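You operate a simulated robot arm through the tools that you are given. There is no shell and no other tool. Be economical: measure what you need, move in short steps, check, and stop when the job is done.

Carry out the task below with a simulated robot arm. There is one attempt and no reset: what you move stays moved.

Task
Track the elevator belt: bring the BELT pointer into its green band.
Fine: elevator running; draw the take-up bolt, tighten the screw on the side the pointer leans to, leave the other; slide the bolt home again, stop the elevator. Where these are worked on the way, their far stop is far enough and under half their travel is too little: take-up bolt.

It is judged by the outcome, as a careful person would: the job done as asked, and still so three seconds after it is handed in. It fails if anything else is knocked over, pushed out of place, dropped, spilled or broken.

Robot
A 6-joint arm with a two-finger parallel gripper, fixed in place. Base frame: the origin is at the foot of the arm, x ahead of it, y to its left, z up. Units: mm, rad, N and s.
With the tool pointing down near the work surface it reaches from about 360 to 760 mm from the base axis. Its first joint turns from -1.152 to 1.152 rad. Payload 2.45 kg.
Tool frame: the origin (TCP) lies between the finger pads and is the grasp point; the fingertips stand 24 mm ahead of it; z points along the fingers, y is the line along which they close. The gripper opens to 68 mm. The fingers are 17 mm wide and 10 mm thick; the gripper's body (40 by 70 mm) begins 41 mm behind the TCP.
Orientation is that of the tool frame in the base frame, as a unit quaternion [w, x, y, z]. With the fingers straight down and closing along the base's y, the tool's x points along the base's -x, its y along +y and its z along -z.

Tools
- The arm moves only by the tool step_arm. Its arguments are lists of equal length, an entry for each row: "claw": the finger opening in mm, from 0 to 68; "dp": the shift along the tool's x, y, z in mm, a list of three; "rot": the turn, a rotation vector about the tool's x, y, z in rad, a list of three. In form: {"claw": [claw, ...], "dp": [[tx, ty, tz], ...], "rot": [[wx, wy, wz], ...]}. A call has 1 to 10 rows; each row shifts and turns the commanded pose from where the row before left it, along the tool's axes as they then stand. Rows are played at 5 a second. More than 50 mm and 0.15 rad between two rows, or a gripper value outside its range, and nothing of the call is played. Where a pose cannot be reached the arm comes as near as it can. A force on the tool above 40 N (or 10 N above the force at the start of the call, whichever is more), or a blocked arm, ends the call early, and 0.2 s more pass. Each finger travels about 108 mm/s and halts on what it meets, pressing with about 26 N; the grip force reading is that of the motor and also rises with nothing between the fingers. The clock runs only during rows and for 0.2 s after the last one: add rows that do not move to give the fingers time. It gives the time, the measured TCP pose, the force on the tool (base axes), the opening and the grip force at its end, in the units of the frame above (readings bear some noise), with the torque about the TCP (base axes, N m) and any sound that the robot's microphone picked up.
- Cameras (640 x 400 px; columns grow to the right, rows downward): "scene" is fixed at [179.3, 422.2, 1472.2]; the picture's right is [-0.63, -0.77, 0.00], its down [-0.38, 0.31, -0.87] and it looks along [0.68, -0.55, -0.49] (base axes); focal length 269 px, centre (320, 200). "wrist" rides on the gripper at [84, 11, -75] in the tool frame; the picture's right is [-0.13, 0.99, 0.00], its down [-0.60, -0.08, -0.79] and it looks along [-0.79, -0.10, 0.61] (tool axes); focal length 251 px, centre (320, 200). There is no depth. A picture from a camera that has moved, and an enlarged one, comes with that camera's place and axes in the base frame and with its lens.
- snapshot(camera): a new picture of that camera. It takes no simulated time.
- close_up(camera, box): a new picture of the part [left, top, right, bottom] of that camera's present view, enlarged. It takes no simulated time.
- sign_off(): hands the job in; it is judged then, once.

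Go step by step. Nothing tells you positions but the pictures and the camera data: compare them with the known pose of the tool, close in by small moves and look again before you grip or let go. The budget is 120 turns and 68 pictures, counting those below and the enlarged ones. Unless the task says otherwise, let go and move clear before handing in, and close with one line.

The tools are called after "Emit:" as name(argument=value, ...) on one line, values as JSON. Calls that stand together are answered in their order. step_arm: Moves the arm, as the interface text tells. Its arguments: {"type":"object","properties":{"claw":{"type":"array"},"dp":{"type":"array"},"rot":{"type":"array"}},"required":["claw","dp","rot"]} The other tools are called the same way: snapshot (camera) takes a picture; close_up (camera, box) takes an enlarged picture of a part of a camera's view; sign_off () hands the job in.

At the start:

```text
time_s: 0.0
tcp_pos: [485.1, 137.8, 1358.4]
tcp_rot: [0.001, 0.0, 1.0, -0.001]
wrist_force: [0.2, -0.2, -0.5]
ft_torque: [0.01, 0.03, 0.0]
finger_gap: 67.8
grip_force: 0.0
```

scene: 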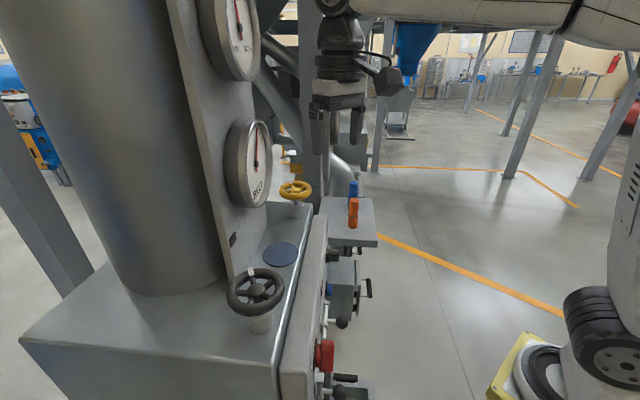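
wrist: 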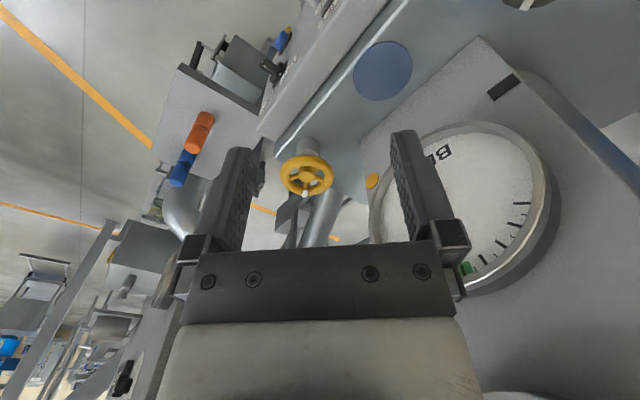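

I see a machine with two gauges, a black and a yellow handwheel, and a front panel with levers and bolts. I'll enlarge the details first.

Emit:
close_up(camera="scene", box=[180, 0, 340, 100])

Emit:
close_up(camera="scene", box=[210, 110, 370, 210])

Emit:
close_up(camera="scene", box=[220, 180, 400, 292])

Emit:
close_up(camera="scene", box=[220, 290, 400, 400])

Emit:
close_up(camera="wrist", box=[120, 0, 360, 150])

```text
4.00 times, centred on (260, 50) of scene
camera zoom: at [179.3, 422.2, 1472.2], right [-0.63, -0.77, 0.0], down [-0.38, 0.31, -0.87], along [0.68, -0.55, -0.49], focal length 1077 px, centre (560, 800)
```

zoom: 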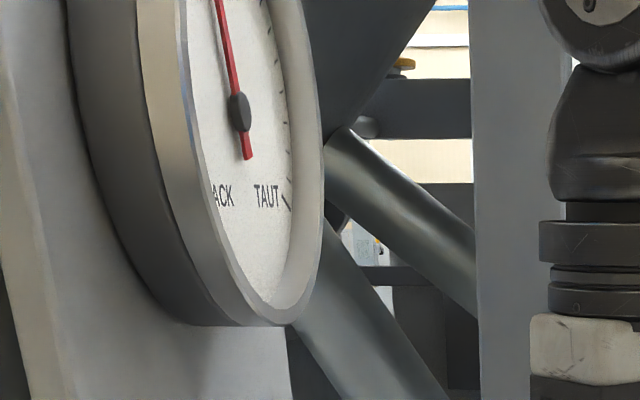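

```text
4.00 times, centred on (290, 160) of scene
camera zoom: at [179.3, 422.2, 1472.2], right [-0.63, -0.77, 0.0], down [-0.38, 0.31, -0.87], along [0.68, -0.55, -0.49], focal length 1077 px, centre (440, 360)
```

zoom: 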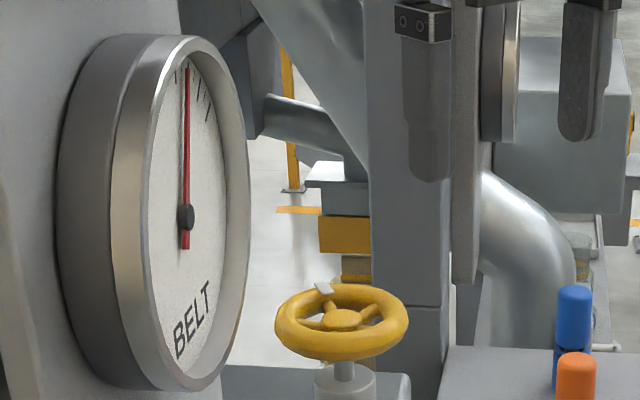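

```text
3.56 times, centred on (310, 236) of scene
camera zoom: at [179.3, 422.2, 1472.2], right [-0.63, -0.77, 0.0], down [-0.38, 0.31, -0.87], along [0.68, -0.55, -0.49], focal length 958 px, centre (356, 72)
```

zoom: 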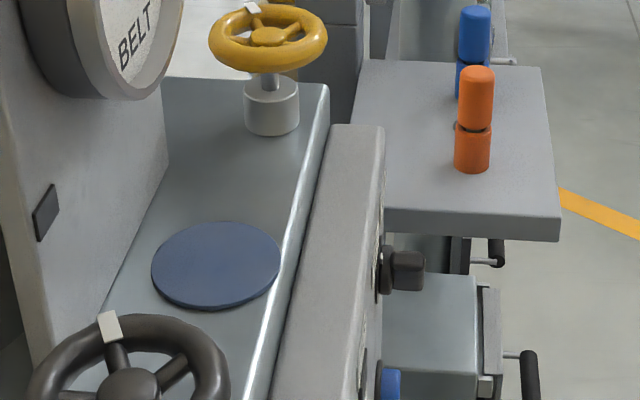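

```text
3.56 times, centred on (310, 345) of scene
camera zoom: at [179.3, 422.2, 1472.2], right [-0.63, -0.77, 0.0], down [-0.38, 0.31, -0.87], along [0.68, -0.55, -0.49], focal length 958 px, centre (356, -316)
```

zoom: 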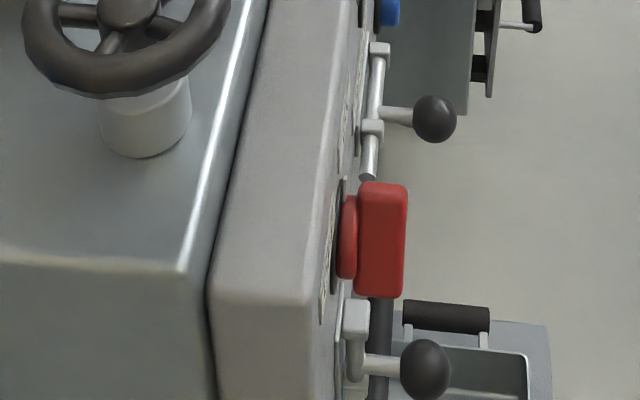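

```text
2.67 times, centred on (240, 75) of wrist
camera zoom: at [399.4, 149.8, 1433.1], right [0.13, 0.99, 0.0], down [0.6, -0.08, 0.79], along [0.79, -0.1, -0.61], focal length 670 px, centre (533, 533)
```

zoom: 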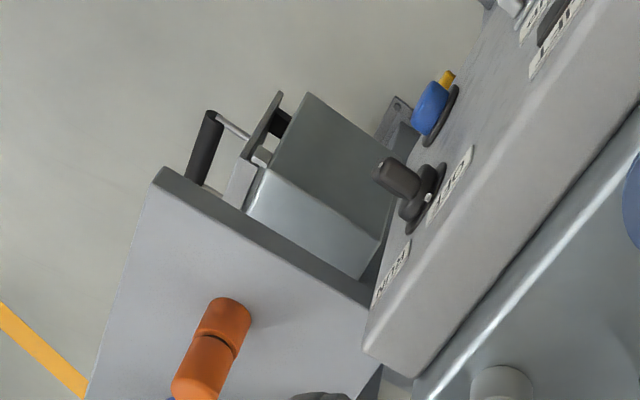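

The panel with a RUN/OFF switch faces diagonally towards the base (-x, -y). I'll back the arm off towards -y and turn it about vertical so the wrist camera faces the panel.

Emit:
step_arm(claw=[68, 68, 68, 68, 68, 68, 68, 68, 68, 68], dp=[[16, -46, 0], [16, -46, 0], [16, -46, 0], [16, -46, 0], [16, -46, 0], [0, 0, 0], [0, 0, 0], [0, 0, 0], [0, 0, 0], [0, 0, 0]], rot=[[0, 0, 0], [0, 0, 0], [0, 0, 0], [0, 0, 0], [0, 0, 0], [0, 0, -0.148], [0, 0, -0.148], [0, 0, -0.148], [0, 0, -0.148], [0, 0, -0.148]])

```text
time_s: 2.2
tcp_pos: [402.9, -91.7, 1358.3]
tcp_rot: [0.001, -0.363, 0.932, -0.001]
wrist_force: [0.3, 0.0, 0.0]
ft_torque: [0.02, 0.02, -0.03]
finger_gap: 68.0
grip_force: 0.2
```

Emit:
step_arm(claw=[68, 68, 68, 68, 68, 68], dp=[[0, 0, 48], [0, 0, 48], [0, 0, 48], [0, 0, 48], [0, 0, 0], [0, 0, 0]], rot=[[0, 0, 0], [0, 0, 0], [0, 0, 0], [0, 0, 0], [0, 0, 0], [0, 0, 0]])

Emit:
snapshot(camera="wrist")

```text
time_s: 3.6
tcp_pos: [401.1, -93.1, 1164.4]
tcp_rot: [0.001, -0.362, 0.932, -0.001]
wrist_force: [-0.5, -0.2, -0.7]
ft_torque: [-0.02, 0.03, -0.01]
finger_gap: 67.9
grip_force: 0.1
```

```text
60 pictures are left
camera wrist: at [332.6, -140.6, 1240.0], right [-0.57, 0.82, 0.0], down [0.5, 0.35, 0.79], along [0.65, 0.45, -0.61], focal length 251 px, centre (320, 200)
```

wrist: 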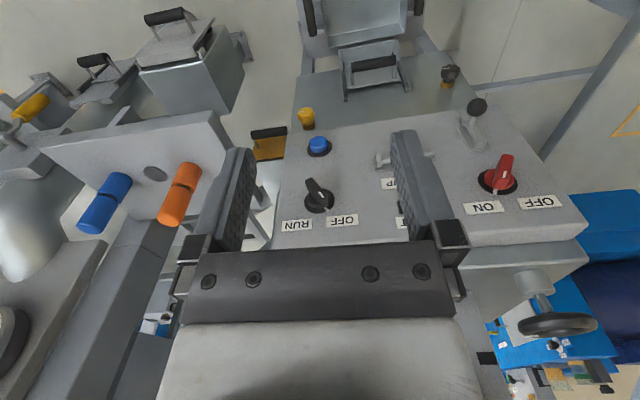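

The panel is now in view, upside down. I'll enlarge it to read the labels and settings.

Emit:
close_up(camera="wrist", box=[260, 60, 400, 260])

Emit:
close_up(camera="wrist", box=[360, 60, 600, 260])

```text
2.00 times, centred on (330, 160) of wrist
camera zoom: at [332.6, -140.6, 1240.0], right [-0.57, 0.82, 0.0], down [0.5, 0.35, 0.79], along [0.65, 0.45, -0.61], focal length 503 px, centre (300, 280)
```

zoom: 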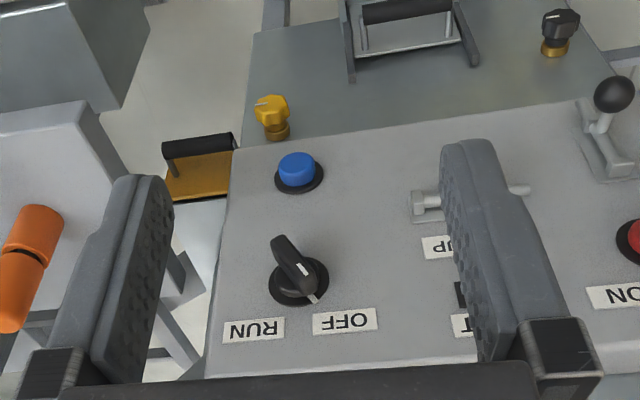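

```text
2.00 times, centred on (480, 160) of wrist
camera zoom: at [332.6, -140.6, 1240.0], right [-0.57, 0.82, 0.0], down [0.5, 0.35, 0.79], along [0.65, 0.45, -0.61], focal length 503 px, centre (0, 280)
```

zoom: 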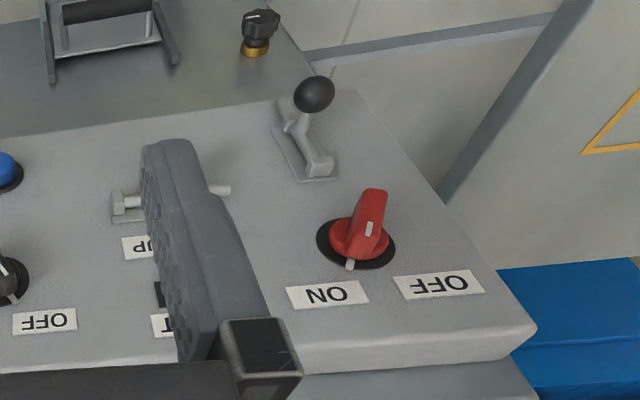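

Emit:
step_arm(claw=[68, 68, 68, 68], dp=[[0, 45, 30], [0, 45, 30], [0, 0, 0], [0, 0, 0]], rot=[[0, 0, 0], [0, 0, 0], [0, 0, 0], [0, 0, 0]])

Emit:
snapshot(camera="wrist")

Emit:
close_up(camera="wrist", box=[230, 60, 470, 250])

```text
refused: row 1 steps farther than a row can; nothing moved
```

```text
57 pictures are left
camera wrist: at [332.6, -140.6, 1240.0], right [-0.57, 0.82, 0.0], down [0.5, 0.35, 0.79], along [0.65, 0.45, -0.61], focal length 251 px, centre (320, 200)
```

wrist: 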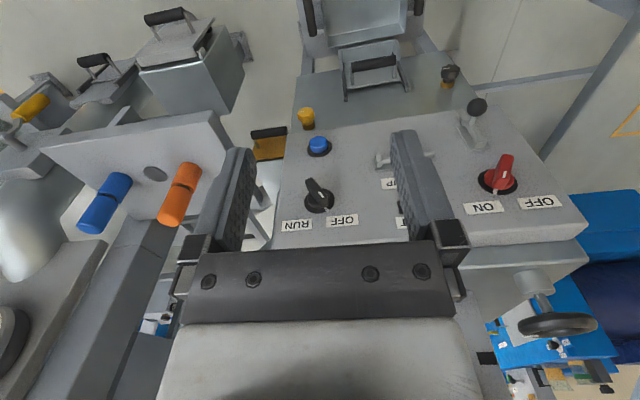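

```text
2.11 times, centred on (350, 155) of wrist
camera zoom: at [332.6, -140.6, 1240.0], right [-0.57, 0.82, 0.0], down [0.5, 0.35, 0.79], along [0.65, 0.45, -0.61], focal length 529 px, centre (257, 295)
```

zoom: 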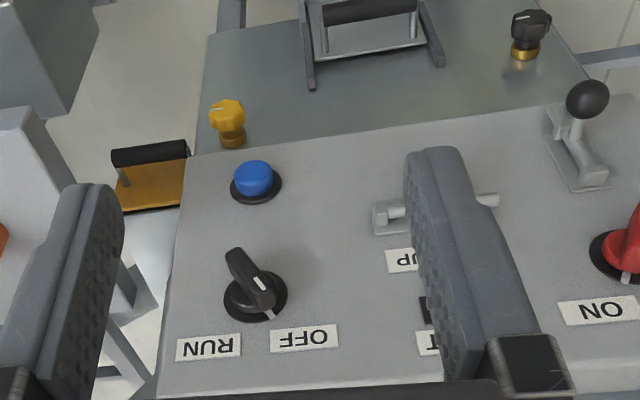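

Emit:
step_arm(claw=[68, 68, 68, 68], dp=[[0, 40, 25], [0, 40, 25], [0, 0, 0], [0, 0, 0]], rot=[[0, 0, 0], [0, 0, 0], [0, 0, 0], [0, 0, 0]])

Emit:
close_up(camera="wrist", box=[230, 60, 470, 250])

```text
time_s: 4.6
tcp_pos: [351.9, -35.2, 1117.7]
tcp_rot: [0.002, -0.362, 0.932, 0.0]
wrist_force: [0.2, 0.2, -0.1]
ft_torque: [-0.01, -0.01, 0.01]
finger_gap: 68.0
grip_force: 0.1
```

```text
2.11 times, centred on (350, 155) of wrist
camera zoom: at [282.0, -82.5, 1191.9], right [-0.57, 0.82, 0.0], down [0.5, 0.35, 0.79], along [0.65, 0.45, -0.61], focal length 529 px, centre (257, 295)
```

zoom: 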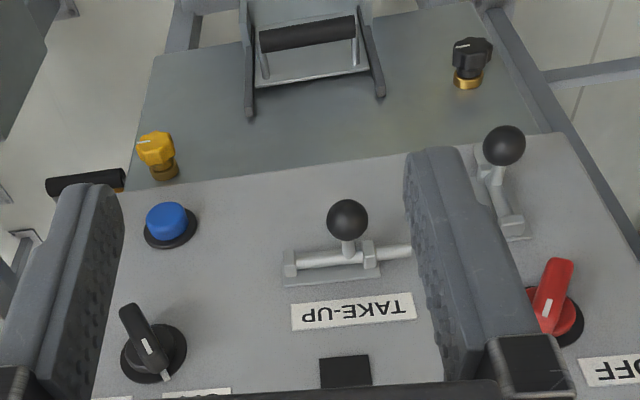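

TAKE-UP bolt found; there are candidate screws (yellow/black hex knobs below, handwheels above). I'll tilt the tool so the camera looks up at the BELT gauge and the wheels.

Emit:
step_arm(claw=[68, 68, 68, 68, 68, 68], dp=[[0, 0, -20], [0, 0, -20], [0, 0, -20], [0, 0, 0], [0, 0, 0], [0, 0, 0]], rot=[[0, -0.148, 0], [0, -0.148, 0], [0, -0.148, 0], [0, -0.148, 0], [0, -0.148, 0], [0, 0, 0]])

Emit:
snapshot(camera="wrist")

```text
time_s: 6.0
tcp_pos: [379.7, -52.5, 1155.4]
tcp_rot: [0.338, -0.337, 0.869, 0.13]
wrist_force: [0.5, -0.1, -0.7]
ft_torque: [-0.03, -0.03, 0.02]
finger_gap: 67.8
grip_force: 0.1
out of reach, approached as far as the arm can: row 1, 2, 3
```

```text
54 pictures are left
camera wrist: at [289.9, -119.6, 1153.3], right [-0.6, 0.8, 0.09], down [-0.02, -0.12, 0.99], along [0.8, 0.59, 0.08], focal length 251 px, centre (320, 200)
```

wrist: 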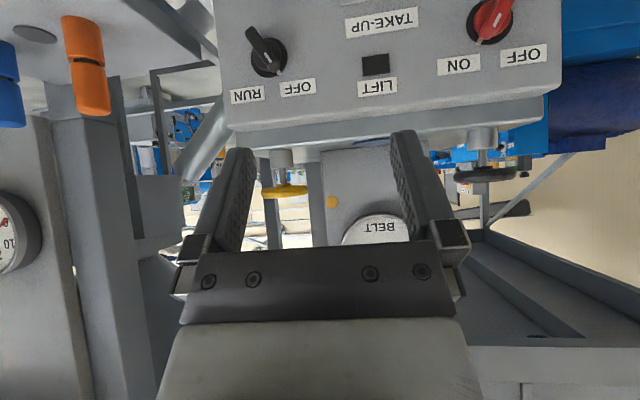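

Emit:
step_arm(claw=[68, 68, 68, 68, 68, 68], dp=[[-36, 0, -18], [-36, 0, -18], [-36, 0, -18], [-36, 0, -18], [0, 0, 0], [0, 0, 0]], rot=[[0, 0, 0], [0, 0, 0], [0, 0, 0], [0, 0, 0], [0, 0, 0], [0, 0, 0]])

Emit:
snapshot(camera="wrist")

```text
time_s: 7.4
tcp_pos: [446.8, -30.4, 1296.2]
tcp_rot: [0.337, -0.337, 0.869, 0.13]
wrist_force: [0.0, 0.3, 0.0]
ft_torque: [-0.02, 0.01, -0.02]
finger_gap: 68.0
grip_force: 0.0
out of reach, approached as far as the arm can: row 1, 2, 3
```

```text
53 pictures are left
camera wrist: at [356.5, -96.8, 1294.0], right [-0.6, 0.8, 0.09], down [-0.01, -0.12, 0.99], along [0.8, 0.59, 0.08], focal length 251 px, centre (320, 200)
```

wrist: 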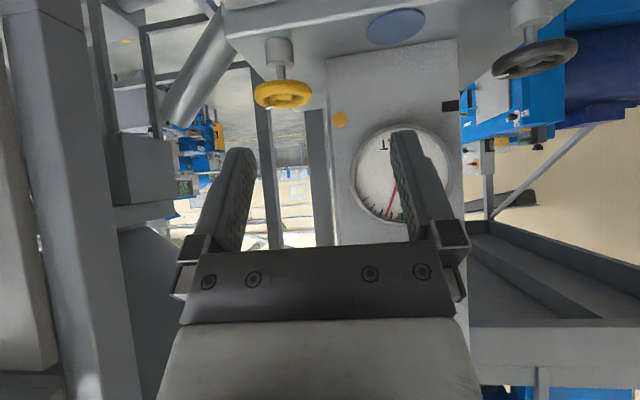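

Emit:
step_arm(claw=[68, 68, 68, 68], dp=[[-15, 45, 0], [-15, 20, 0], [0, 0, 0], [0, 0, 0]], rot=[[0, 0, 0], [0, 0, 0], [0, 0, 0], [0, 0, 0]])

Emit:
close_up(camera="wrist", box=[200, 0, 520, 240])

```text
time_s: 8.4
tcp_pos: [465.2, 21.1, 1310.3]
tcp_rot: [0.337, -0.337, 0.869, 0.131]
wrist_force: [-0.4, 0.3, -0.6]
ft_torque: [0.01, 0.03, -0.01]
finger_gap: 67.9
grip_force: 0.0
out of reach, approached as far as the arm can: row 1, 2
```

```text
1.67 times, centred on (360, 120) of wrist
camera zoom: at [375.0, -46.3, 1309.7], right [-0.6, 0.8, 0.09], down [-0.01, -0.12, 0.99], along [0.8, 0.59, 0.08], focal length 419 px, centre (253, 333)
```

zoom: 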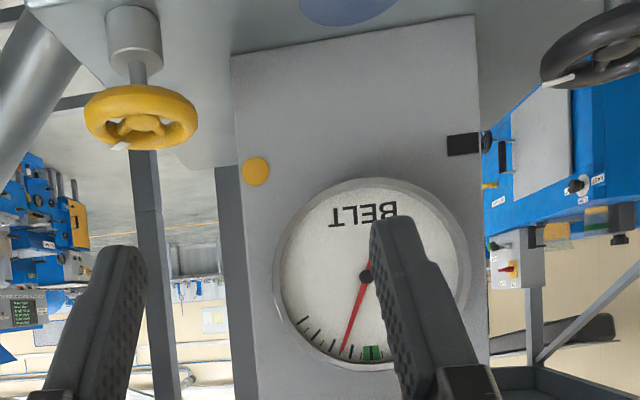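

The pointer leans to the real right (the yellow side; the view is upside down). I'll now inspect the lower hex knobs before deciding which yellow control is the screw.

Emit:
step_arm(claw=[68, 68, 68, 68, 68, 68, 68, 68, 68], dp=[[0, -20, 0], [0, -20, 0], [0, 0, 0], [0, 0, 0], [20, 0, 40], [20, 0, 40], [0, 0, 45], [0, 0, 45], [0, 0, 0]], rot=[[0, 0.148, 0], [0, 0.148, 0], [0, 0.148, 0], [0, 0.148, 0], [0, 0.148, 0], [0, 0, 0], [0, 0, 0], [0, 0, 0], [0, 0, 0]])

Emit:
close_up(camera="wrist", box=[200, 0, 520, 240])

```text
time_s: 10.4
tcp_pos: [467.3, -31.0, 1138.0]
tcp_rot: [0.0, -0.361, 0.933, -0.001]
wrist_force: [-0.4, -0.3, -0.2]
ft_torque: [-0.02, -0.01, -0.01]
finger_gap: 68.0
grip_force: 0.0
```

```text
1.67 times, centred on (360, 120) of wrist
camera zoom: at [397.9, -78.4, 1212.8], right [-0.57, 0.82, 0.0], down [0.5, 0.35, 0.79], along [0.65, 0.45, -0.61], focal length 419 px, centre (253, 333)
```

zoom: 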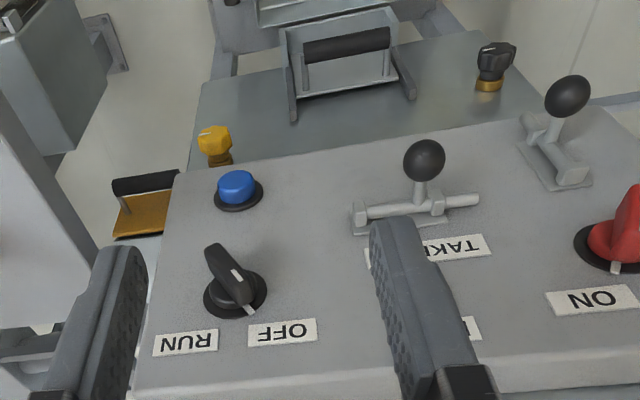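

Emit:
close_up(camera="wrist", box=[290, 50, 360, 110])

Emit:
close_up(camera="wrist", box=[420, 10, 490, 70])

Emit:
close_up(camera="scene", box=[220, 170, 340, 330])

```text
6.67 times, centred on (325, 80) of wrist
camera zoom: at [397.9, -78.4, 1212.8], right [-0.57, 0.82, 0.0], down [0.5, 0.35, 0.79], along [0.65, 0.45, -0.61], focal length 1676 px, centre (287, 1000)
```

zoom: 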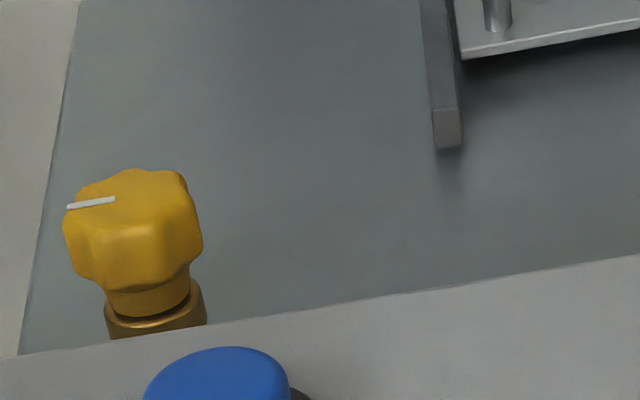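

```text
6.67 times, centred on (455, 40) of wrist
camera zoom: at [397.9, -78.4, 1212.8], right [-0.57, 0.82, 0.0], down [0.5, 0.35, 0.79], along [0.65, 0.45, -0.61], focal length 1676 px, centre (-580, 1267)
```

zoom: 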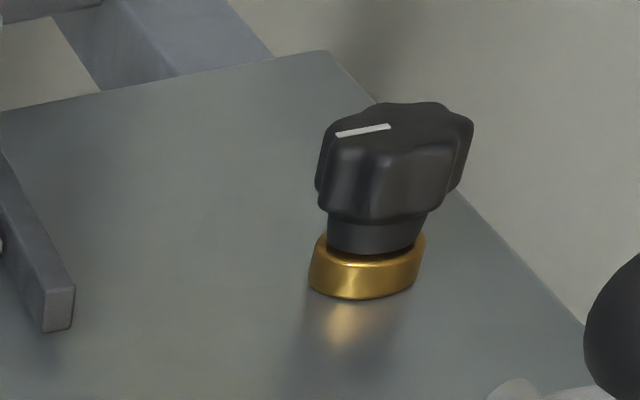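

```text
2.50 times, centred on (280, 250) of scene
camera zoom: at [179.3, 422.2, 1472.2], right [-0.63, -0.77, 0.0], down [-0.38, 0.31, -0.87], along [0.68, -0.55, -0.49], focal length 673 px, centre (420, 75)
```

zoom: 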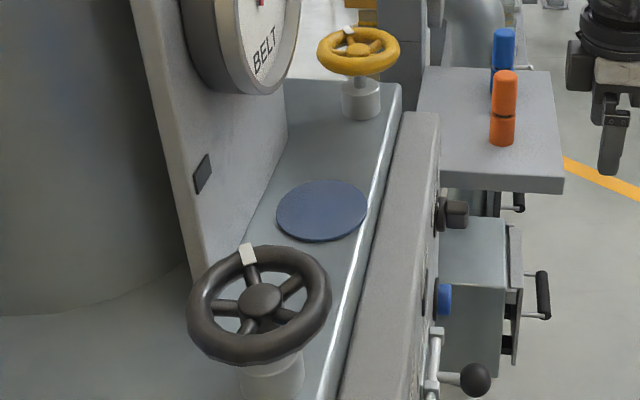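

Switch is at about (598, 41, 980), TAKE-UP ball at about (463, 120, 920), yellow wheel at about (686, 91, 1162). The RUN/OFF switch reads OFF and the LIFT lamp is dark. I'll tilt the tool horizontal to face the panel and then approach the switch.

Emit:
step_arm(claw=[68, 68, 68, 68, 68, 68, 68, 68, 68, 68], dp=[[0, -40, 20], [0, 0, 0], [0, 0, 0], [0, 0, 0], [0, 0, 0], [0, 0, 0], [0, 0, 0], [0, 0, 0], [0, 0, 0], [0, 0, 0]], rot=[[0, 0, -0.035], [0, -0.148, 0], [0, -0.148, 0], [0, -0.148, 0], [0, -0.148, 0], [0, -0.148, 0], [0, -0.148, 0], [0, -0.148, 0], [0, -0.148, 0], [0, -0.148, 0]])

```text
time_s: 12.6
tcp_pos: [494.0, -60.0, 1118.9]
tcp_rot: [0.574, -0.297, 0.727, 0.233]
wrist_force: [-0.6, -0.1, -0.5]
ft_torque: [-0.02, 0.04, 0.01]
finger_gap: 68.2
grip_force: 0.0
```

Emit:
step_arm(claw=[68, 68, 68, 68, 68, 68], dp=[[0, 0, 0], [0, 0, 0], [40, 0, 0], [40, 0, 0], [40, 0, 0], [0, 0, 0]], rot=[[0, -0.12, 0], [0, -0.12, 0], [0, 0, 0], [0, 0, 0], [0, 0, 0], [0, 0, 0]])

Emit:
snapshot(camera="wrist")

```text
time_s: 14.0
tcp_pos: [505.6, -69.5, 1009.0]
tcp_rot: [0.655, -0.266, 0.654, 0.268]
wrist_force: [0.0, -0.1, -0.9]
ft_torque: [0.01, -0.03, 0.02]
finger_gap: 68.0
grip_force: 0.0
out of reach, approached as far as the arm can: row 5
```

```text
47 pictures are left
camera wrist: at [445.3, -112.6, 924.4], right [-0.69, 0.71, 0.13], down [-0.51, -0.61, 0.6], along [0.51, 0.35, 0.79], focal length 251 px, centre (320, 200)
```

wrist: 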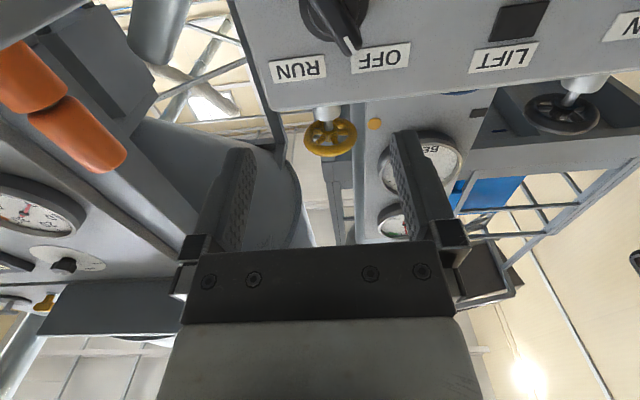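

Emit:
step_arm(claw=[68, 68, 68, 68], dp=[[0, 14, 30], [12, 0, 20], [15, 0, 0], [0, 0, 0]], rot=[[0, 0, 0], [0, 0, 0], [0, 0, 0], [0, 0, 0]])

Emit:
snapshot(camera="wrist")

Emit:
close_up(camera="scene", box=[270, 180, 430, 400])

```text
time_s: 15.0
tcp_pos: [543.7, -31.7, 992.7]
tcp_rot: [0.654, -0.267, 0.654, 0.269]
wrist_force: [0.4, 0.2, 0.5]
ft_torque: [0.01, 0.02, 0.0]
finger_gap: 68.2
grip_force: 0.0
out of reach, approached as far as the arm can: row 1, 3
```

```text
46 pictures are left
camera wrist: at [483.1, -75.4, 907.3], right [-0.69, 0.71, 0.13], down [-0.51, -0.61, 0.6], along [0.51, 0.35, 0.79], focal length 251 px, centre (320, 200)
```

wrist: 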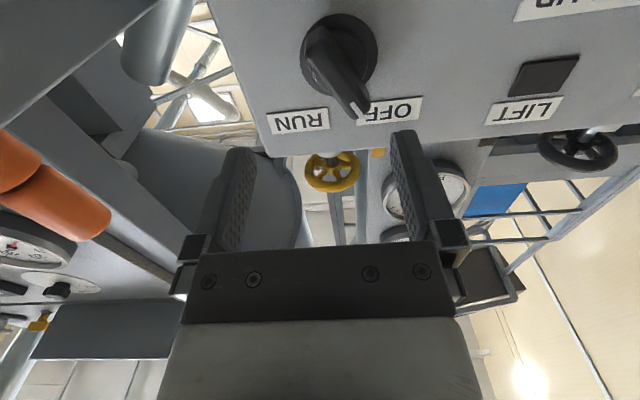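

```text
1.82 times, centred on (350, 290) of scene
camera zoom: at [179.3, 422.2, 1472.2], right [-0.63, -0.77, 0.0], down [-0.38, 0.31, -0.87], along [0.68, -0.55, -0.49], focal length 490 px, centre (266, 36)
```

zoom: 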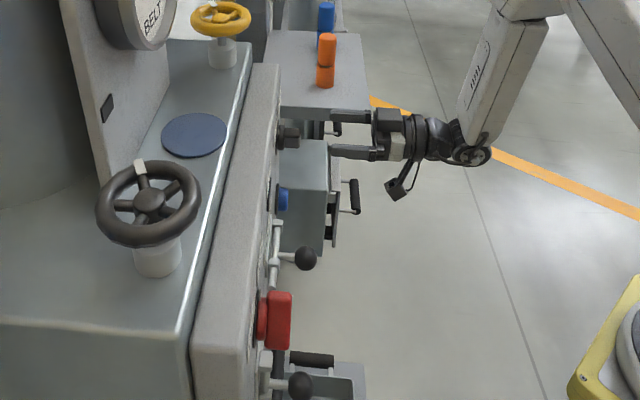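

The gripper is roughly in front of the switch but the arm reported a reach limit. I'll test a small left/down move to see how it responds.

Emit:
step_arm(claw=[68, 68, 68], dp=[[0, 0, 0], [10, 12, 0], [0, 0, 0]], rot=[[0, 0, 0], [0, 0, 0], [0, 0, 0]])

```text
time_s: 15.8
tcp_pos: [546.2, -30.4, 989.6]
tcp_rot: [0.654, -0.266, 0.655, 0.269]
wrist_force: [0.2, -0.1, -0.5]
ft_torque: [0.01, 0.02, 0.0]
finger_gap: 68.0
grip_force: 0.0
out of reach, approached as far as the arm can: row 2
```

Emit:
step_arm(claw=[68, 68, 68], dp=[[0, 0, 0], [0, 0, 0], [0, 0, 0]], rot=[[0, 0.125, 0], [0, 0.125, 0], [0, 0, 0]])

```text
time_s: 16.6
tcp_pos: [547.2, -30.5, 989.1]
tcp_rot: [0.568, -0.298, 0.731, 0.231]
wrist_force: [0.5, 0.9, -0.3]
ft_torque: [-0.01, -0.01, 0.0]
finger_gap: 68.2
grip_force: 0.1
```

Emit:
step_arm(claw=[68, 68, 68], dp=[[5, 6, 1], [6, 7, 2], [0, 0, 0]], rot=[[0, 0, 0], [0, 0, 0], [0, 0, 0]])

```text
time_s: 17.4
tcp_pos: [539.3, -20.5, 977.2]
tcp_rot: [0.569, -0.299, 0.73, 0.233]
wrist_force: [1.1, 0.1, 0.8]
ft_torque: [0.0, 0.02, 0.04]
finger_gap: 68.0
grip_force: 0.2
```

Emit:
step_arm(claw=[60, 50, 50, 50], dp=[[0, 0, 0], [-6, 0, 24], [-6, 0, 24], [0, 0, 0]], rot=[[0, 0, 0], [0, 0, 0], [0, 0, 0], [0, 0, 0]])

Emit:
snapshot(camera="wrist")

Emit:
close_up(camera="scene", box=[310, 210, 390, 290])

```text
time_s: 18.4
tcp_pos: [577.0, 14.8, 978.5]
tcp_rot: [0.57, -0.298, 0.73, 0.231]
wrist_force: [0.3, 0.0, 0.6]
ft_torque: [0.05, -0.01, 0.0]
finger_gap: 50.2
grip_force: 0.1
```

```text
44 pictures are left
camera wrist: at [501.3, -41.9, 914.6], right [-0.67, 0.73, 0.12], down [-0.39, -0.49, 0.78], along [0.63, 0.48, 0.61], focal length 251 px, centre (320, 200)
```

wrist: 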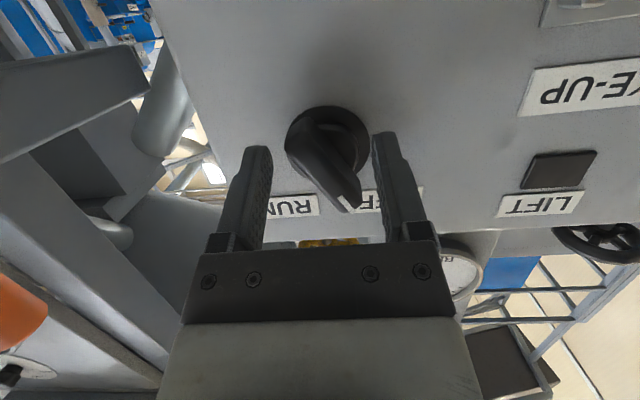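

```text
5.00 times, centred on (350, 250) of scene
camera zoom: at [179.3, 422.2, 1472.2], right [-0.63, -0.77, 0.0], down [-0.38, 0.31, -0.87], along [0.68, -0.55, -0.49], focal length 1346 px, centre (170, -50)
```

zoom: 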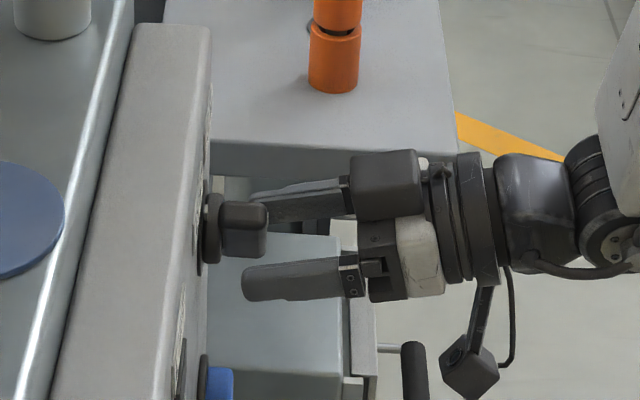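

Emit:
step_arm(claw=[50, 50, 50, 50, 50, 50, 50], dp=[[-11.6, 4, -3], [0, 0, 0], [0, 0, 0], [0, 0, 0], [-3, 0, 11.6], [-3, 0, 11.6], [0, 0, 0]], rot=[[0, 0, 0], [0.029, 0, -0.113], [0.029, 0, -0.113], [0.029, 0, -0.113], [0, 0, 0], [0, 0, 0], [0, 0, 0]])

Emit:
snapshot(camera="wrist")

Emit:
close_up(camera="scene", box=[310, 210, 390, 290])

```text
time_s: 19.3
tcp_pos: [610.7, 3.4, 1033.6]
tcp_rot: [0.597, -0.375, 0.693, 0.151]
wrist_force: [-5.5, 5.9, 11.6]
ft_torque: [0.51, 0.17, 0.1]
finger_gap: 53.7
grip_force: 2.3
out of reach, approached as far as the arm can: row 2, 3, 4
stopped in row 4: the force on the tool passed its limit at 51 N (the readings are from after the stop); the commanded pose is now the measured one
```

```text
42 pictures are left
camera wrist: at [549.6, -67.1, 969.1], right [-0.69, 0.71, -0.11], down [-0.51, -0.37, 0.78], along [0.51, 0.6, 0.62], focal length 251 px, centre (320, 200)
```

wrist: 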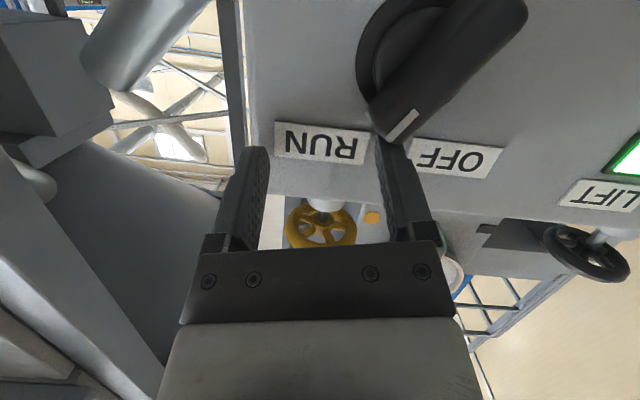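

```text
5.00 times, centred on (350, 250) of scene
camera zoom: at [178.9, 422.4, 1472.2], right [-0.63, -0.77, 0.0], down [-0.38, 0.31, -0.87], along [0.68, -0.55, -0.49], focal length 1346 px, centre (170, -50)
```

zoom: 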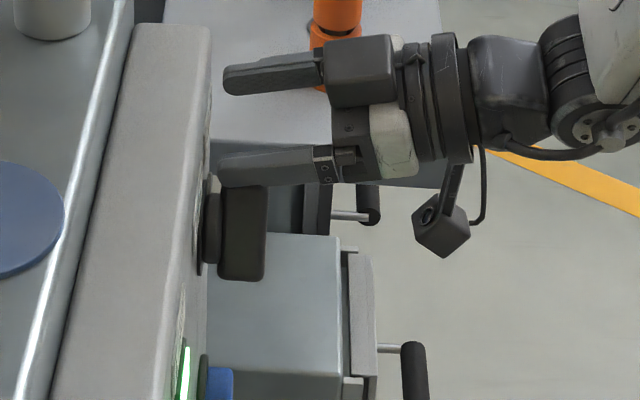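

Although the arm deviated at a reach limit, it nudged the switch to RUN and the LIFT lamp is lit green. I'll back straight off now.

Emit:
step_arm(claw=[53, 53, 53], dp=[[0, 0, -25], [0, 0, -30], [0, 0, 0]], rot=[[0, 0, 0], [0, 0, 0], [0, 0, 0]])

Emit:
close_up(camera="wrist", box=[240, 0, 640, 240])

```text
time_s: 20.1
tcp_pos: [572.4, -36.0, 1045.6]
tcp_rot: [0.595, -0.375, 0.695, 0.15]
wrist_force: [0.2, -0.4, -0.6]
ft_torque: [0.01, 0.01, 0.0]
finger_gap: 53.1
grip_force: 0.0
```

```text
1.60 times, centred on (440, 120) of wrist
camera zoom: at [509.8, -104.7, 981.9], right [-0.69, 0.71, -0.11], down [-0.51, -0.37, 0.78], along [0.52, 0.6, 0.61], focal length 402 px, centre (128, 328)
```

zoom: 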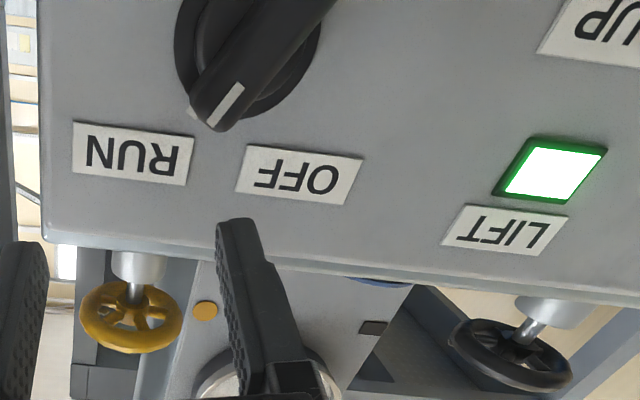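

The lift is running. Next I'll back off and return the tool to pointing straight down, aligned with the panel, for the TAKE-UP bolt.

Emit:
step_arm(claw=[60, 60, 60, 60, 60, 60, 60, 60, 60, 60], dp=[[0, 0, -40], [0, 0, 0], [0, 0, 0], [0, 0, 0], [0, 0, 0], [0, 0, 0], [0, 0, 0], [0, 0, 0], [0, 0, 0], [0, 0, 0]], rot=[[0, 0, 0], [-0.0208, 0.1456, 0.0201], [-0.0208, 0.1456, 0.0201], [-0.0208, 0.1456, 0.0201], [-0.0208, 0.1456, 0.0201], [-0.0208, 0.1456, 0.0201], [-0.0208, 0.1456, 0.0201], [-0.0208, 0.1456, 0.0201], [-0.0208, 0.1456, 0.0201], [-0.0208, 0.1456, 0.0201]])

```text
time_s: 22.3
tcp_pos: [543.5, -61.1, 1054.8]
tcp_rot: [0.0, -0.378, 0.926, 0.0]
wrist_force: [-0.2, 0.6, -0.2]
ft_torque: [0.02, -0.02, -0.02]
finger_gap: 60.0
grip_force: 0.1
```

Emit:
step_arm(claw=[60, 60, 60, 60, 60, 60], dp=[[0, 45, 0], [0, 45, 0], [0, 45, 0], [0, 45, 0], [0, 0, 0], [0, 0, 0]], rot=[[0, 0, 0], [0, 0, 0], [0, 0, 0], [0, 0, 0], [0, 0, 0], [0, 0, 0]])

Emit:
snapshot(camera="wrist")

```text
time_s: 23.7
tcp_pos: [418.1, 69.6, 1054.2]
tcp_rot: [0.001, -0.377, 0.926, 0.0]
wrist_force: [1.1, 0.1, 0.5]
ft_torque: [0.02, -0.01, 0.0]
finger_gap: 60.1
grip_force: 0.0
```

```text
39 pictures are left
camera wrist: at [350.1, 18.9, 1129.0], right [-0.6, 0.8, 0.0], down [0.49, 0.37, 0.79], along [0.63, 0.48, -0.61], focal length 251 px, centre (320, 200)
```

wrist: 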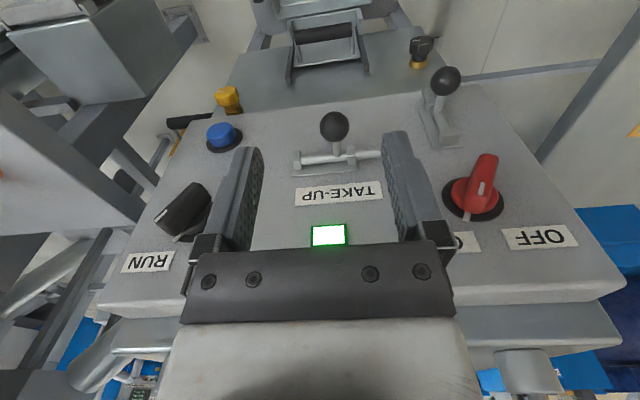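

Emit:
close_up(camera="wrist", box=[270, 95, 400, 175])

```text
4.92 times, centred on (335, 135) of wrist
camera zoom: at [350.1, 18.9, 1129.0], right [-0.6, 0.8, 0.0], down [0.49, 0.37, 0.79], along [0.63, 0.48, -0.61], focal length 1238 px, centre (246, 520)
```

zoom: 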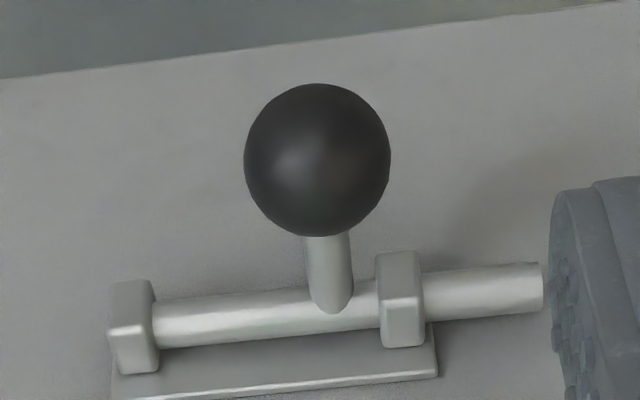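

Ball at about (463, 122, 919), travel towards the real right. I'll go over it and descend with the fingers straddling it.

Emit:
step_arm(claw=[60, 60, 60, 60, 60], dp=[[-31, 3, 0], [-32, 3, 0], [0, 0, 40], [0, 0, 35], [0, 0, 0]], rot=[[0, 0, 0], [0, 0, 0], [0, 0, 0], [0, 0, 0], [0, 0, 0]])

Emit:
snapshot(camera="wrist")

Emit:
close_up(camera="scene", box=[260, 200, 440, 400])

```text
time_s: 24.9
tcp_pos: [457.2, 116.3, 978.8]
tcp_rot: [0.001, -0.379, 0.926, 0.001]
wrist_force: [0.5, -0.1, -0.5]
ft_torque: [0.04, 0.01, -0.01]
finger_gap: 60.1
grip_force: 0.0
```

```text
37 pictures are left
camera wrist: at [389.6, 66.3, 1053.4], right [-0.6, 0.8, 0.0], down [0.49, 0.37, 0.79], along [0.63, 0.48, -0.61], focal length 251 px, centre (320, 200)
```

wrist: 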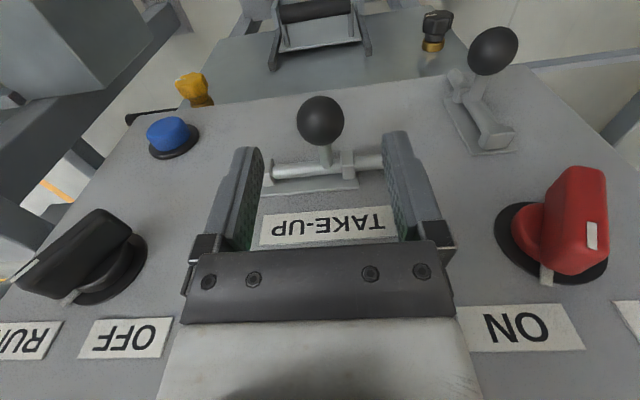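

```text
2.00 times, centred on (350, 300) of scene
camera zoom: at [179.3, 422.2, 1472.2], right [-0.63, -0.77, 0.0], down [-0.38, 0.31, -0.87], along [0.68, -0.55, -0.49], focal length 539 px, centre (260, 0)
```

zoom: 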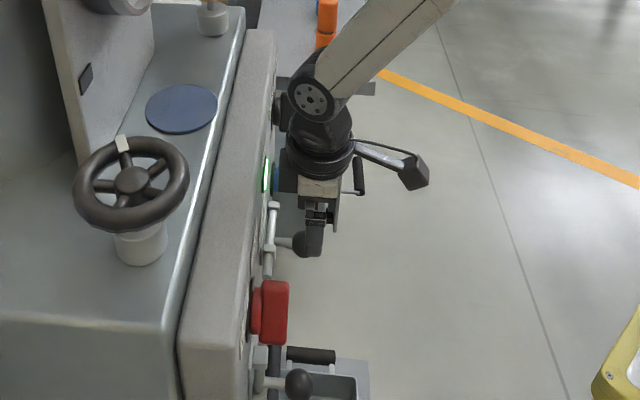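

Emit:
step_arm(claw=[60, 60, 45, 34, 34], dp=[[-4, 0, 30], [-2, 0, 28], [0, 0, 0], [0, 0, 0], [0, 0, 0]], rot=[[0, 0, 0], [0, 0, 0], [0, 0, 0], [0, 0, 0], [0, 0, 0]])

Emit:
snapshot(camera="wrist")

```text
time_s: 26.1
tcp_pos: [461.5, 120.1, 921.1]
tcp_rot: [0.001, -0.379, 0.926, 0.0]
wrist_force: [1.0, 0.2, 0.4]
ft_torque: [-0.02, -0.03, 0.0]
finger_gap: 34.0
grip_force: 0.0
```

```text
35 pictures are left
camera wrist: at [394.2, 69.8, 996.3], right [-0.6, 0.8, 0.0], down [0.49, 0.37, 0.79], along [0.63, 0.48, -0.61], focal length 251 px, centre (320, 200)
```

wrist: 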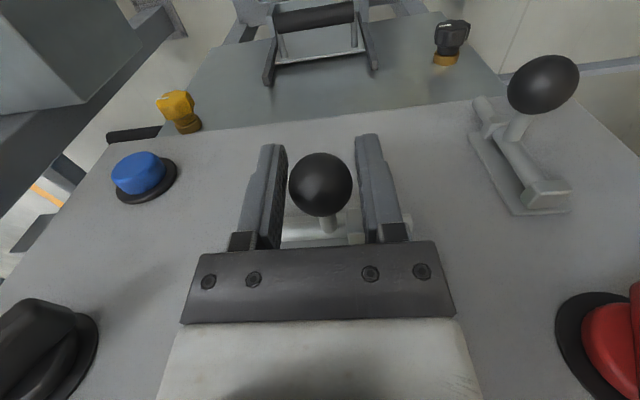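

Ball is between the fingers. Sliding it towards the real right in small steps.

Emit:
step_arm(claw=[33, 33, 33, 33, 33, 33], dp=[[0, -5, 0], [0, -5, 0], [0, -5, 0], [0, -5, 0], [0, -5, 0], [0, -5, 0]], rot=[[0, 0, 0], [0, 0, 0], [0, 0, 0], [0, 0, 0], [0, 0, 0], [0, 0, 0]])

Emit:
snapshot(camera="wrist")

```text
time_s: 27.5
tcp_pos: [483.6, 99.0, 921.4]
tcp_rot: [0.001, -0.379, 0.925, 0.001]
wrist_force: [-1.2, 0.4, -0.1]
ft_torque: [0.01, -0.03, 0.05]
finger_gap: 33.7
grip_force: 0.4
```

```text
34 pictures are left
camera wrist: at [415.3, 48.4, 996.3], right [-0.6, 0.8, 0.0], down [0.49, 0.37, 0.79], along [0.63, 0.48, -0.61], focal length 251 px, centre (320, 200)
```

wrist: 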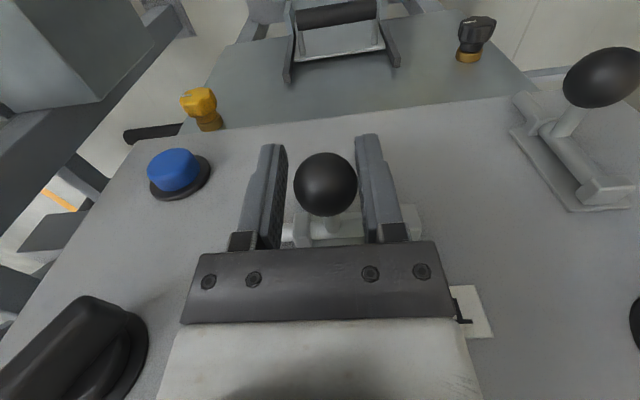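

Emit:
step_arm(claw=[33, 33, 33, 33], dp=[[0, -3, 0], [0, -3, 0], [0, -3, 0], [0, 0, 0]], rot=[[0, 0, 0], [0, 0, 0], [0, 0, 0], [0, 0, 0]])

Emit:
close_up(camera="wrist", box=[240, 120, 440, 260])

```text
time_s: 28.5
tcp_pos: [488.9, 92.3, 921.5]
tcp_rot: [0.0, -0.379, 0.925, 0.001]
wrist_force: [-6.1, 15.6, -1.4]
ft_torque: [-0.03, 0.06, -0.08]
finger_gap: 45.1
grip_force: 8.0
```

```text
2.86 times, centred on (340, 190) of wrist
camera zoom: at [421.2, 42.5, 996.6], right [-0.6, 0.8, 0.0], down [0.49, 0.37, 0.79], along [0.63, 0.48, -0.61], focal length 718 px, centre (263, 229)
```

zoom: 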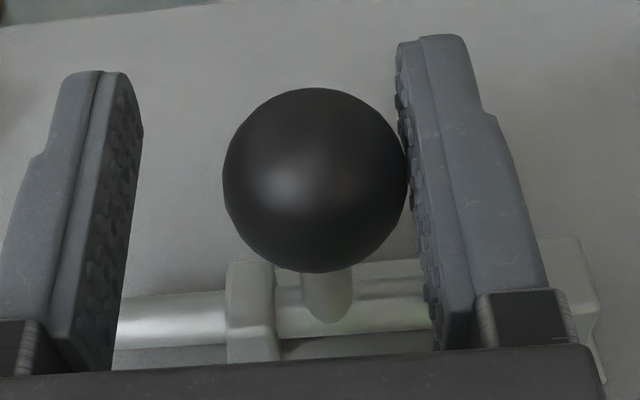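

The bolt is at its far stop. I'll release, rise clear, and check it stays.

Emit:
step_arm(claw=[52, 60, 60, 60, 60, 60, 60], dp=[[0, 6, 0], [0, 0, 0], [4, 0, -30], [4, 0, -45], [20, 0, -40], [20, 0, -40], [0, 0, 0]], rot=[[0, 0, 0], [0, 0, 0], [0, 0, 0], [0, 0, 0], [0, 0, 0], [0, 0, 0], [0, 0, 0]])

Emit:
snapshot(camera="wrist")

```text
time_s: 30.1
tcp_pos: [452.2, 62.9, 1076.1]
tcp_rot: [0.0, -0.377, 0.926, 0.0]
wrist_force: [0.0, 0.0, -0.2]
ft_torque: [-0.02, 0.05, 0.04]
finger_gap: 60.3
grip_force: 0.1
```

```text
32 pictures are left
camera wrist: at [384.3, 12.8, 1150.3], right [-0.6, 0.8, 0.0], down [0.49, 0.37, 0.79], along [0.63, 0.48, -0.61], focal length 251 px, centre (320, 200)
```

wrist: 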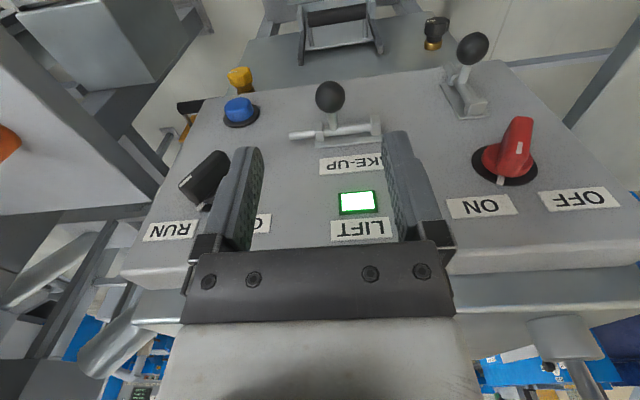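

Bolt stays drawn. Now I'll rise and move over the yellow handwheel (right-hand side) to look at it from above.

Emit:
step_arm(claw=[60, 60, 60, 60, 60, 60, 60, 60, 60, 60], dp=[[0, 0, -48], [0, 0, -48], [0, 0, -48], [0, 0, -48], [0, -35, -32], [-25, -36, 0], [-30, -36, 0], [-30, -36, 0], [0, 0, 0], [0, 0, 0]], rot=[[0, 0, 0], [0, 0, 0], [0, 0, 0], [0, 0, 0], [0, 0, 0], [0, 0, 0], [0, 0, 0], [0, 0, 0], [0, 0, 0], [0, 0, 0]])

Emit:
snapshot(camera="wrist")

```text
time_s: 32.3
tcp_pos: [612.5, 20.2, 1301.9]
tcp_rot: [0.001, -0.378, 0.926, 0.001]
wrist_force: [0.1, 0.5, 0.3]
ft_torque: [-0.03, -0.02, 0.01]
finger_gap: 59.9
grip_force: 0.0
```

```text
31 pictures are left
camera wrist: at [544.5, -30.1, 1376.0], right [-0.6, 0.8, 0.0], down [0.49, 0.37, 0.79], along [0.63, 0.48, -0.61], focal length 251 px, centre (320, 200)
```

wrist: 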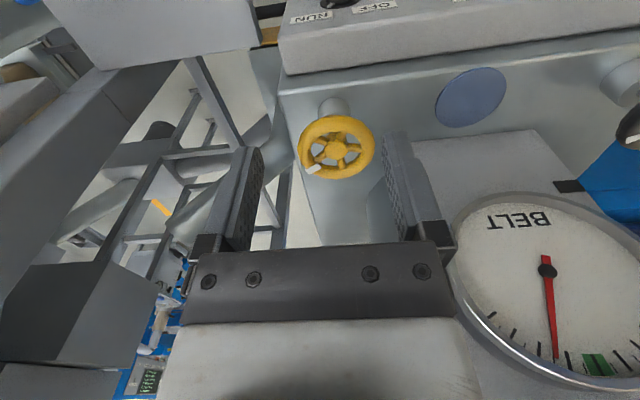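

Emit:
close_up(camera="wrist", box=[280, 95, 400, 195])

Emit:
close_up(camera="wrist", box=[440, 190, 640, 390])

```text
4.00 times, centred on (340, 145) of wrist
camera zoom: at [544.5, -30.1, 1376.0], right [-0.6, 0.8, 0.0], down [0.49, 0.37, 0.79], along [0.63, 0.48, -0.61], focal length 1006 px, centre (240, 420)
```

zoom: 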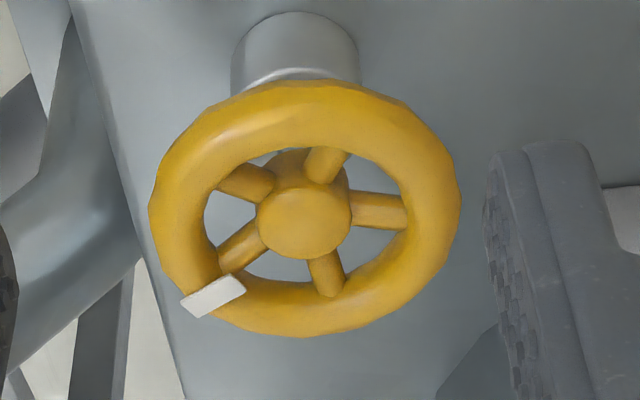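

```text
2.00 times, centred on (540, 290) of wrist
camera zoom: at [544.5, -30.1, 1376.0], right [-0.6, 0.8, 0.0], down [0.49, 0.37, 0.79], along [0.63, 0.48, -0.61], focal length 503 px, centre (-120, 20)
```

zoom: 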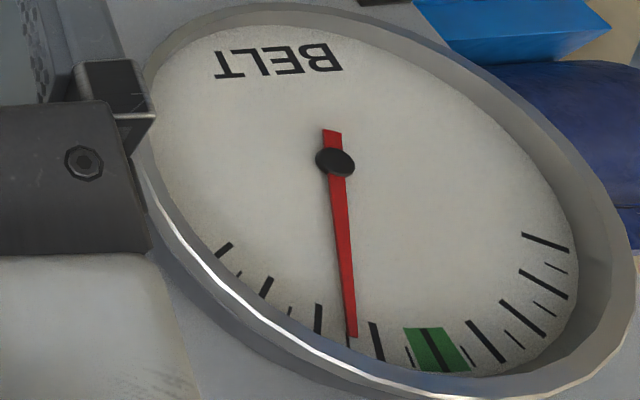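

The wheel has five spokes that are too tight for a finger, so I'll grip its rim from the side. I'll turn the tool near-horizontal with the fingers closing vertically, up here in free space.

Emit:
step_arm(claw=[60, 60, 60, 60, 60, 60, 60, 60, 60, 60], dp=[[30, 0, 0], [0, 0, 0], [0, 0, 0], [0, 0, 0], [0, 0, 0], [0, 0, 0], [0, 0, 0], [0, 0, 0], [0, 0, 0], [0, 0, 0]], rot=[[0, 0, 0.11], [0, 0, 0.115], [0, 0, 0.115], [0, -0.14, 0], [0, -0.14, 0], [0, -0.14, 0], [0, -0.14, 0], [0, -0.14, 0], [0, -0.14, 0], [0, -0.14, 0]])

Emit:
step_arm(claw=[60, 60, 60, 60, 60, 60, 60, 60], dp=[[0, 0, 0], [0, 0, 0], [0, 0, 0], [0, 0, 0], [0, 0, 0], [0, 0, 0], [0, 0, 0], [0, 0, 0]], rot=[[0, -0.12, 0], [0, -0.12, 0], [0, 0, -0.1], [0, 0, -0.1], [0, 0, -0.1], [0, 0, -0.1], [0, 0, -0.1], [0, 0, 0]])

```text
time_s: 34.5
tcp_pos: [590.6, -0.3, 1300.6]
tcp_rot: [0.461, -0.19, 0.861, 0.101]
wrist_force: [-0.4, 0.4, 0.7]
ft_torque: [0.05, -0.03, -0.01]
finger_gap: 59.7
grip_force: 0.0
```

```text
time_s: 36.3
tcp_pos: [591.9, -0.0, 1301.0]
tcp_rot: [0.573, -0.37, 0.731, -0.019]
wrist_force: [0.1, 0.3, -0.1]
ft_torque: [-0.01, 0.01, -0.04]
finger_gap: 59.9
grip_force: 0.0
```

Emit:
step_arm(claw=[60, 60, 60, 60, 60, 60, 60, 60, 60], dp=[[0, 0, 0], [0, 0, 0], [0, 0, 0], [0, 0, 0], [0, 0, 0], [0, 0, 0], [0, 0, 0], [0, 0, 0], [0, 0, 0]], rot=[[0, 0, -0.134], [0, 0, -0.134], [0, 0, -0.134], [0, 0, -0.134], [0, 0, -0.134], [0, 0, -0.134], [0, 0, -0.134], [0, 0, -0.134], [0, 0, 0]])

Emit:
snapshot(camera="wrist")

```text
time_s: 38.3
tcp_pos: [593.5, 12.7, 1365.2]
tcp_rot: [-0.479, 0.693, -0.444, 0.306]
wrist_force: [-0.4, -1.2, 0.5]
ft_torque: [-0.01, -0.02, 0.0]
finger_gap: 59.9
grip_force: 0.1
out of reach, approached as far as the arm can: row 6, 7, 8
```

```text
28 pictures are left
camera wrist: at [561.5, -94.0, 1381.8], right [-0.37, -0.03, -0.93], down [-0.9, 0.25, 0.35], along [0.22, 0.97, -0.12], focal length 251 px, centre (320, 200)
```

wrist: 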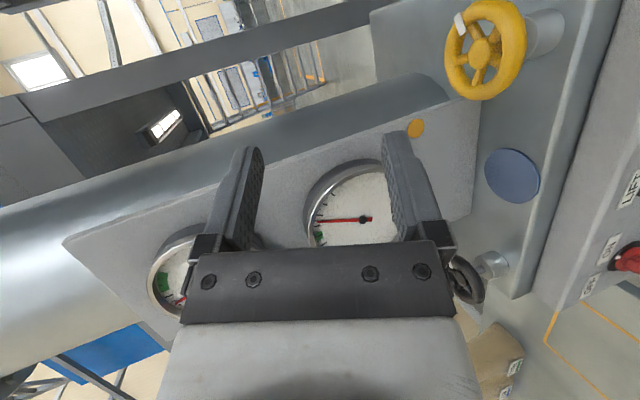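

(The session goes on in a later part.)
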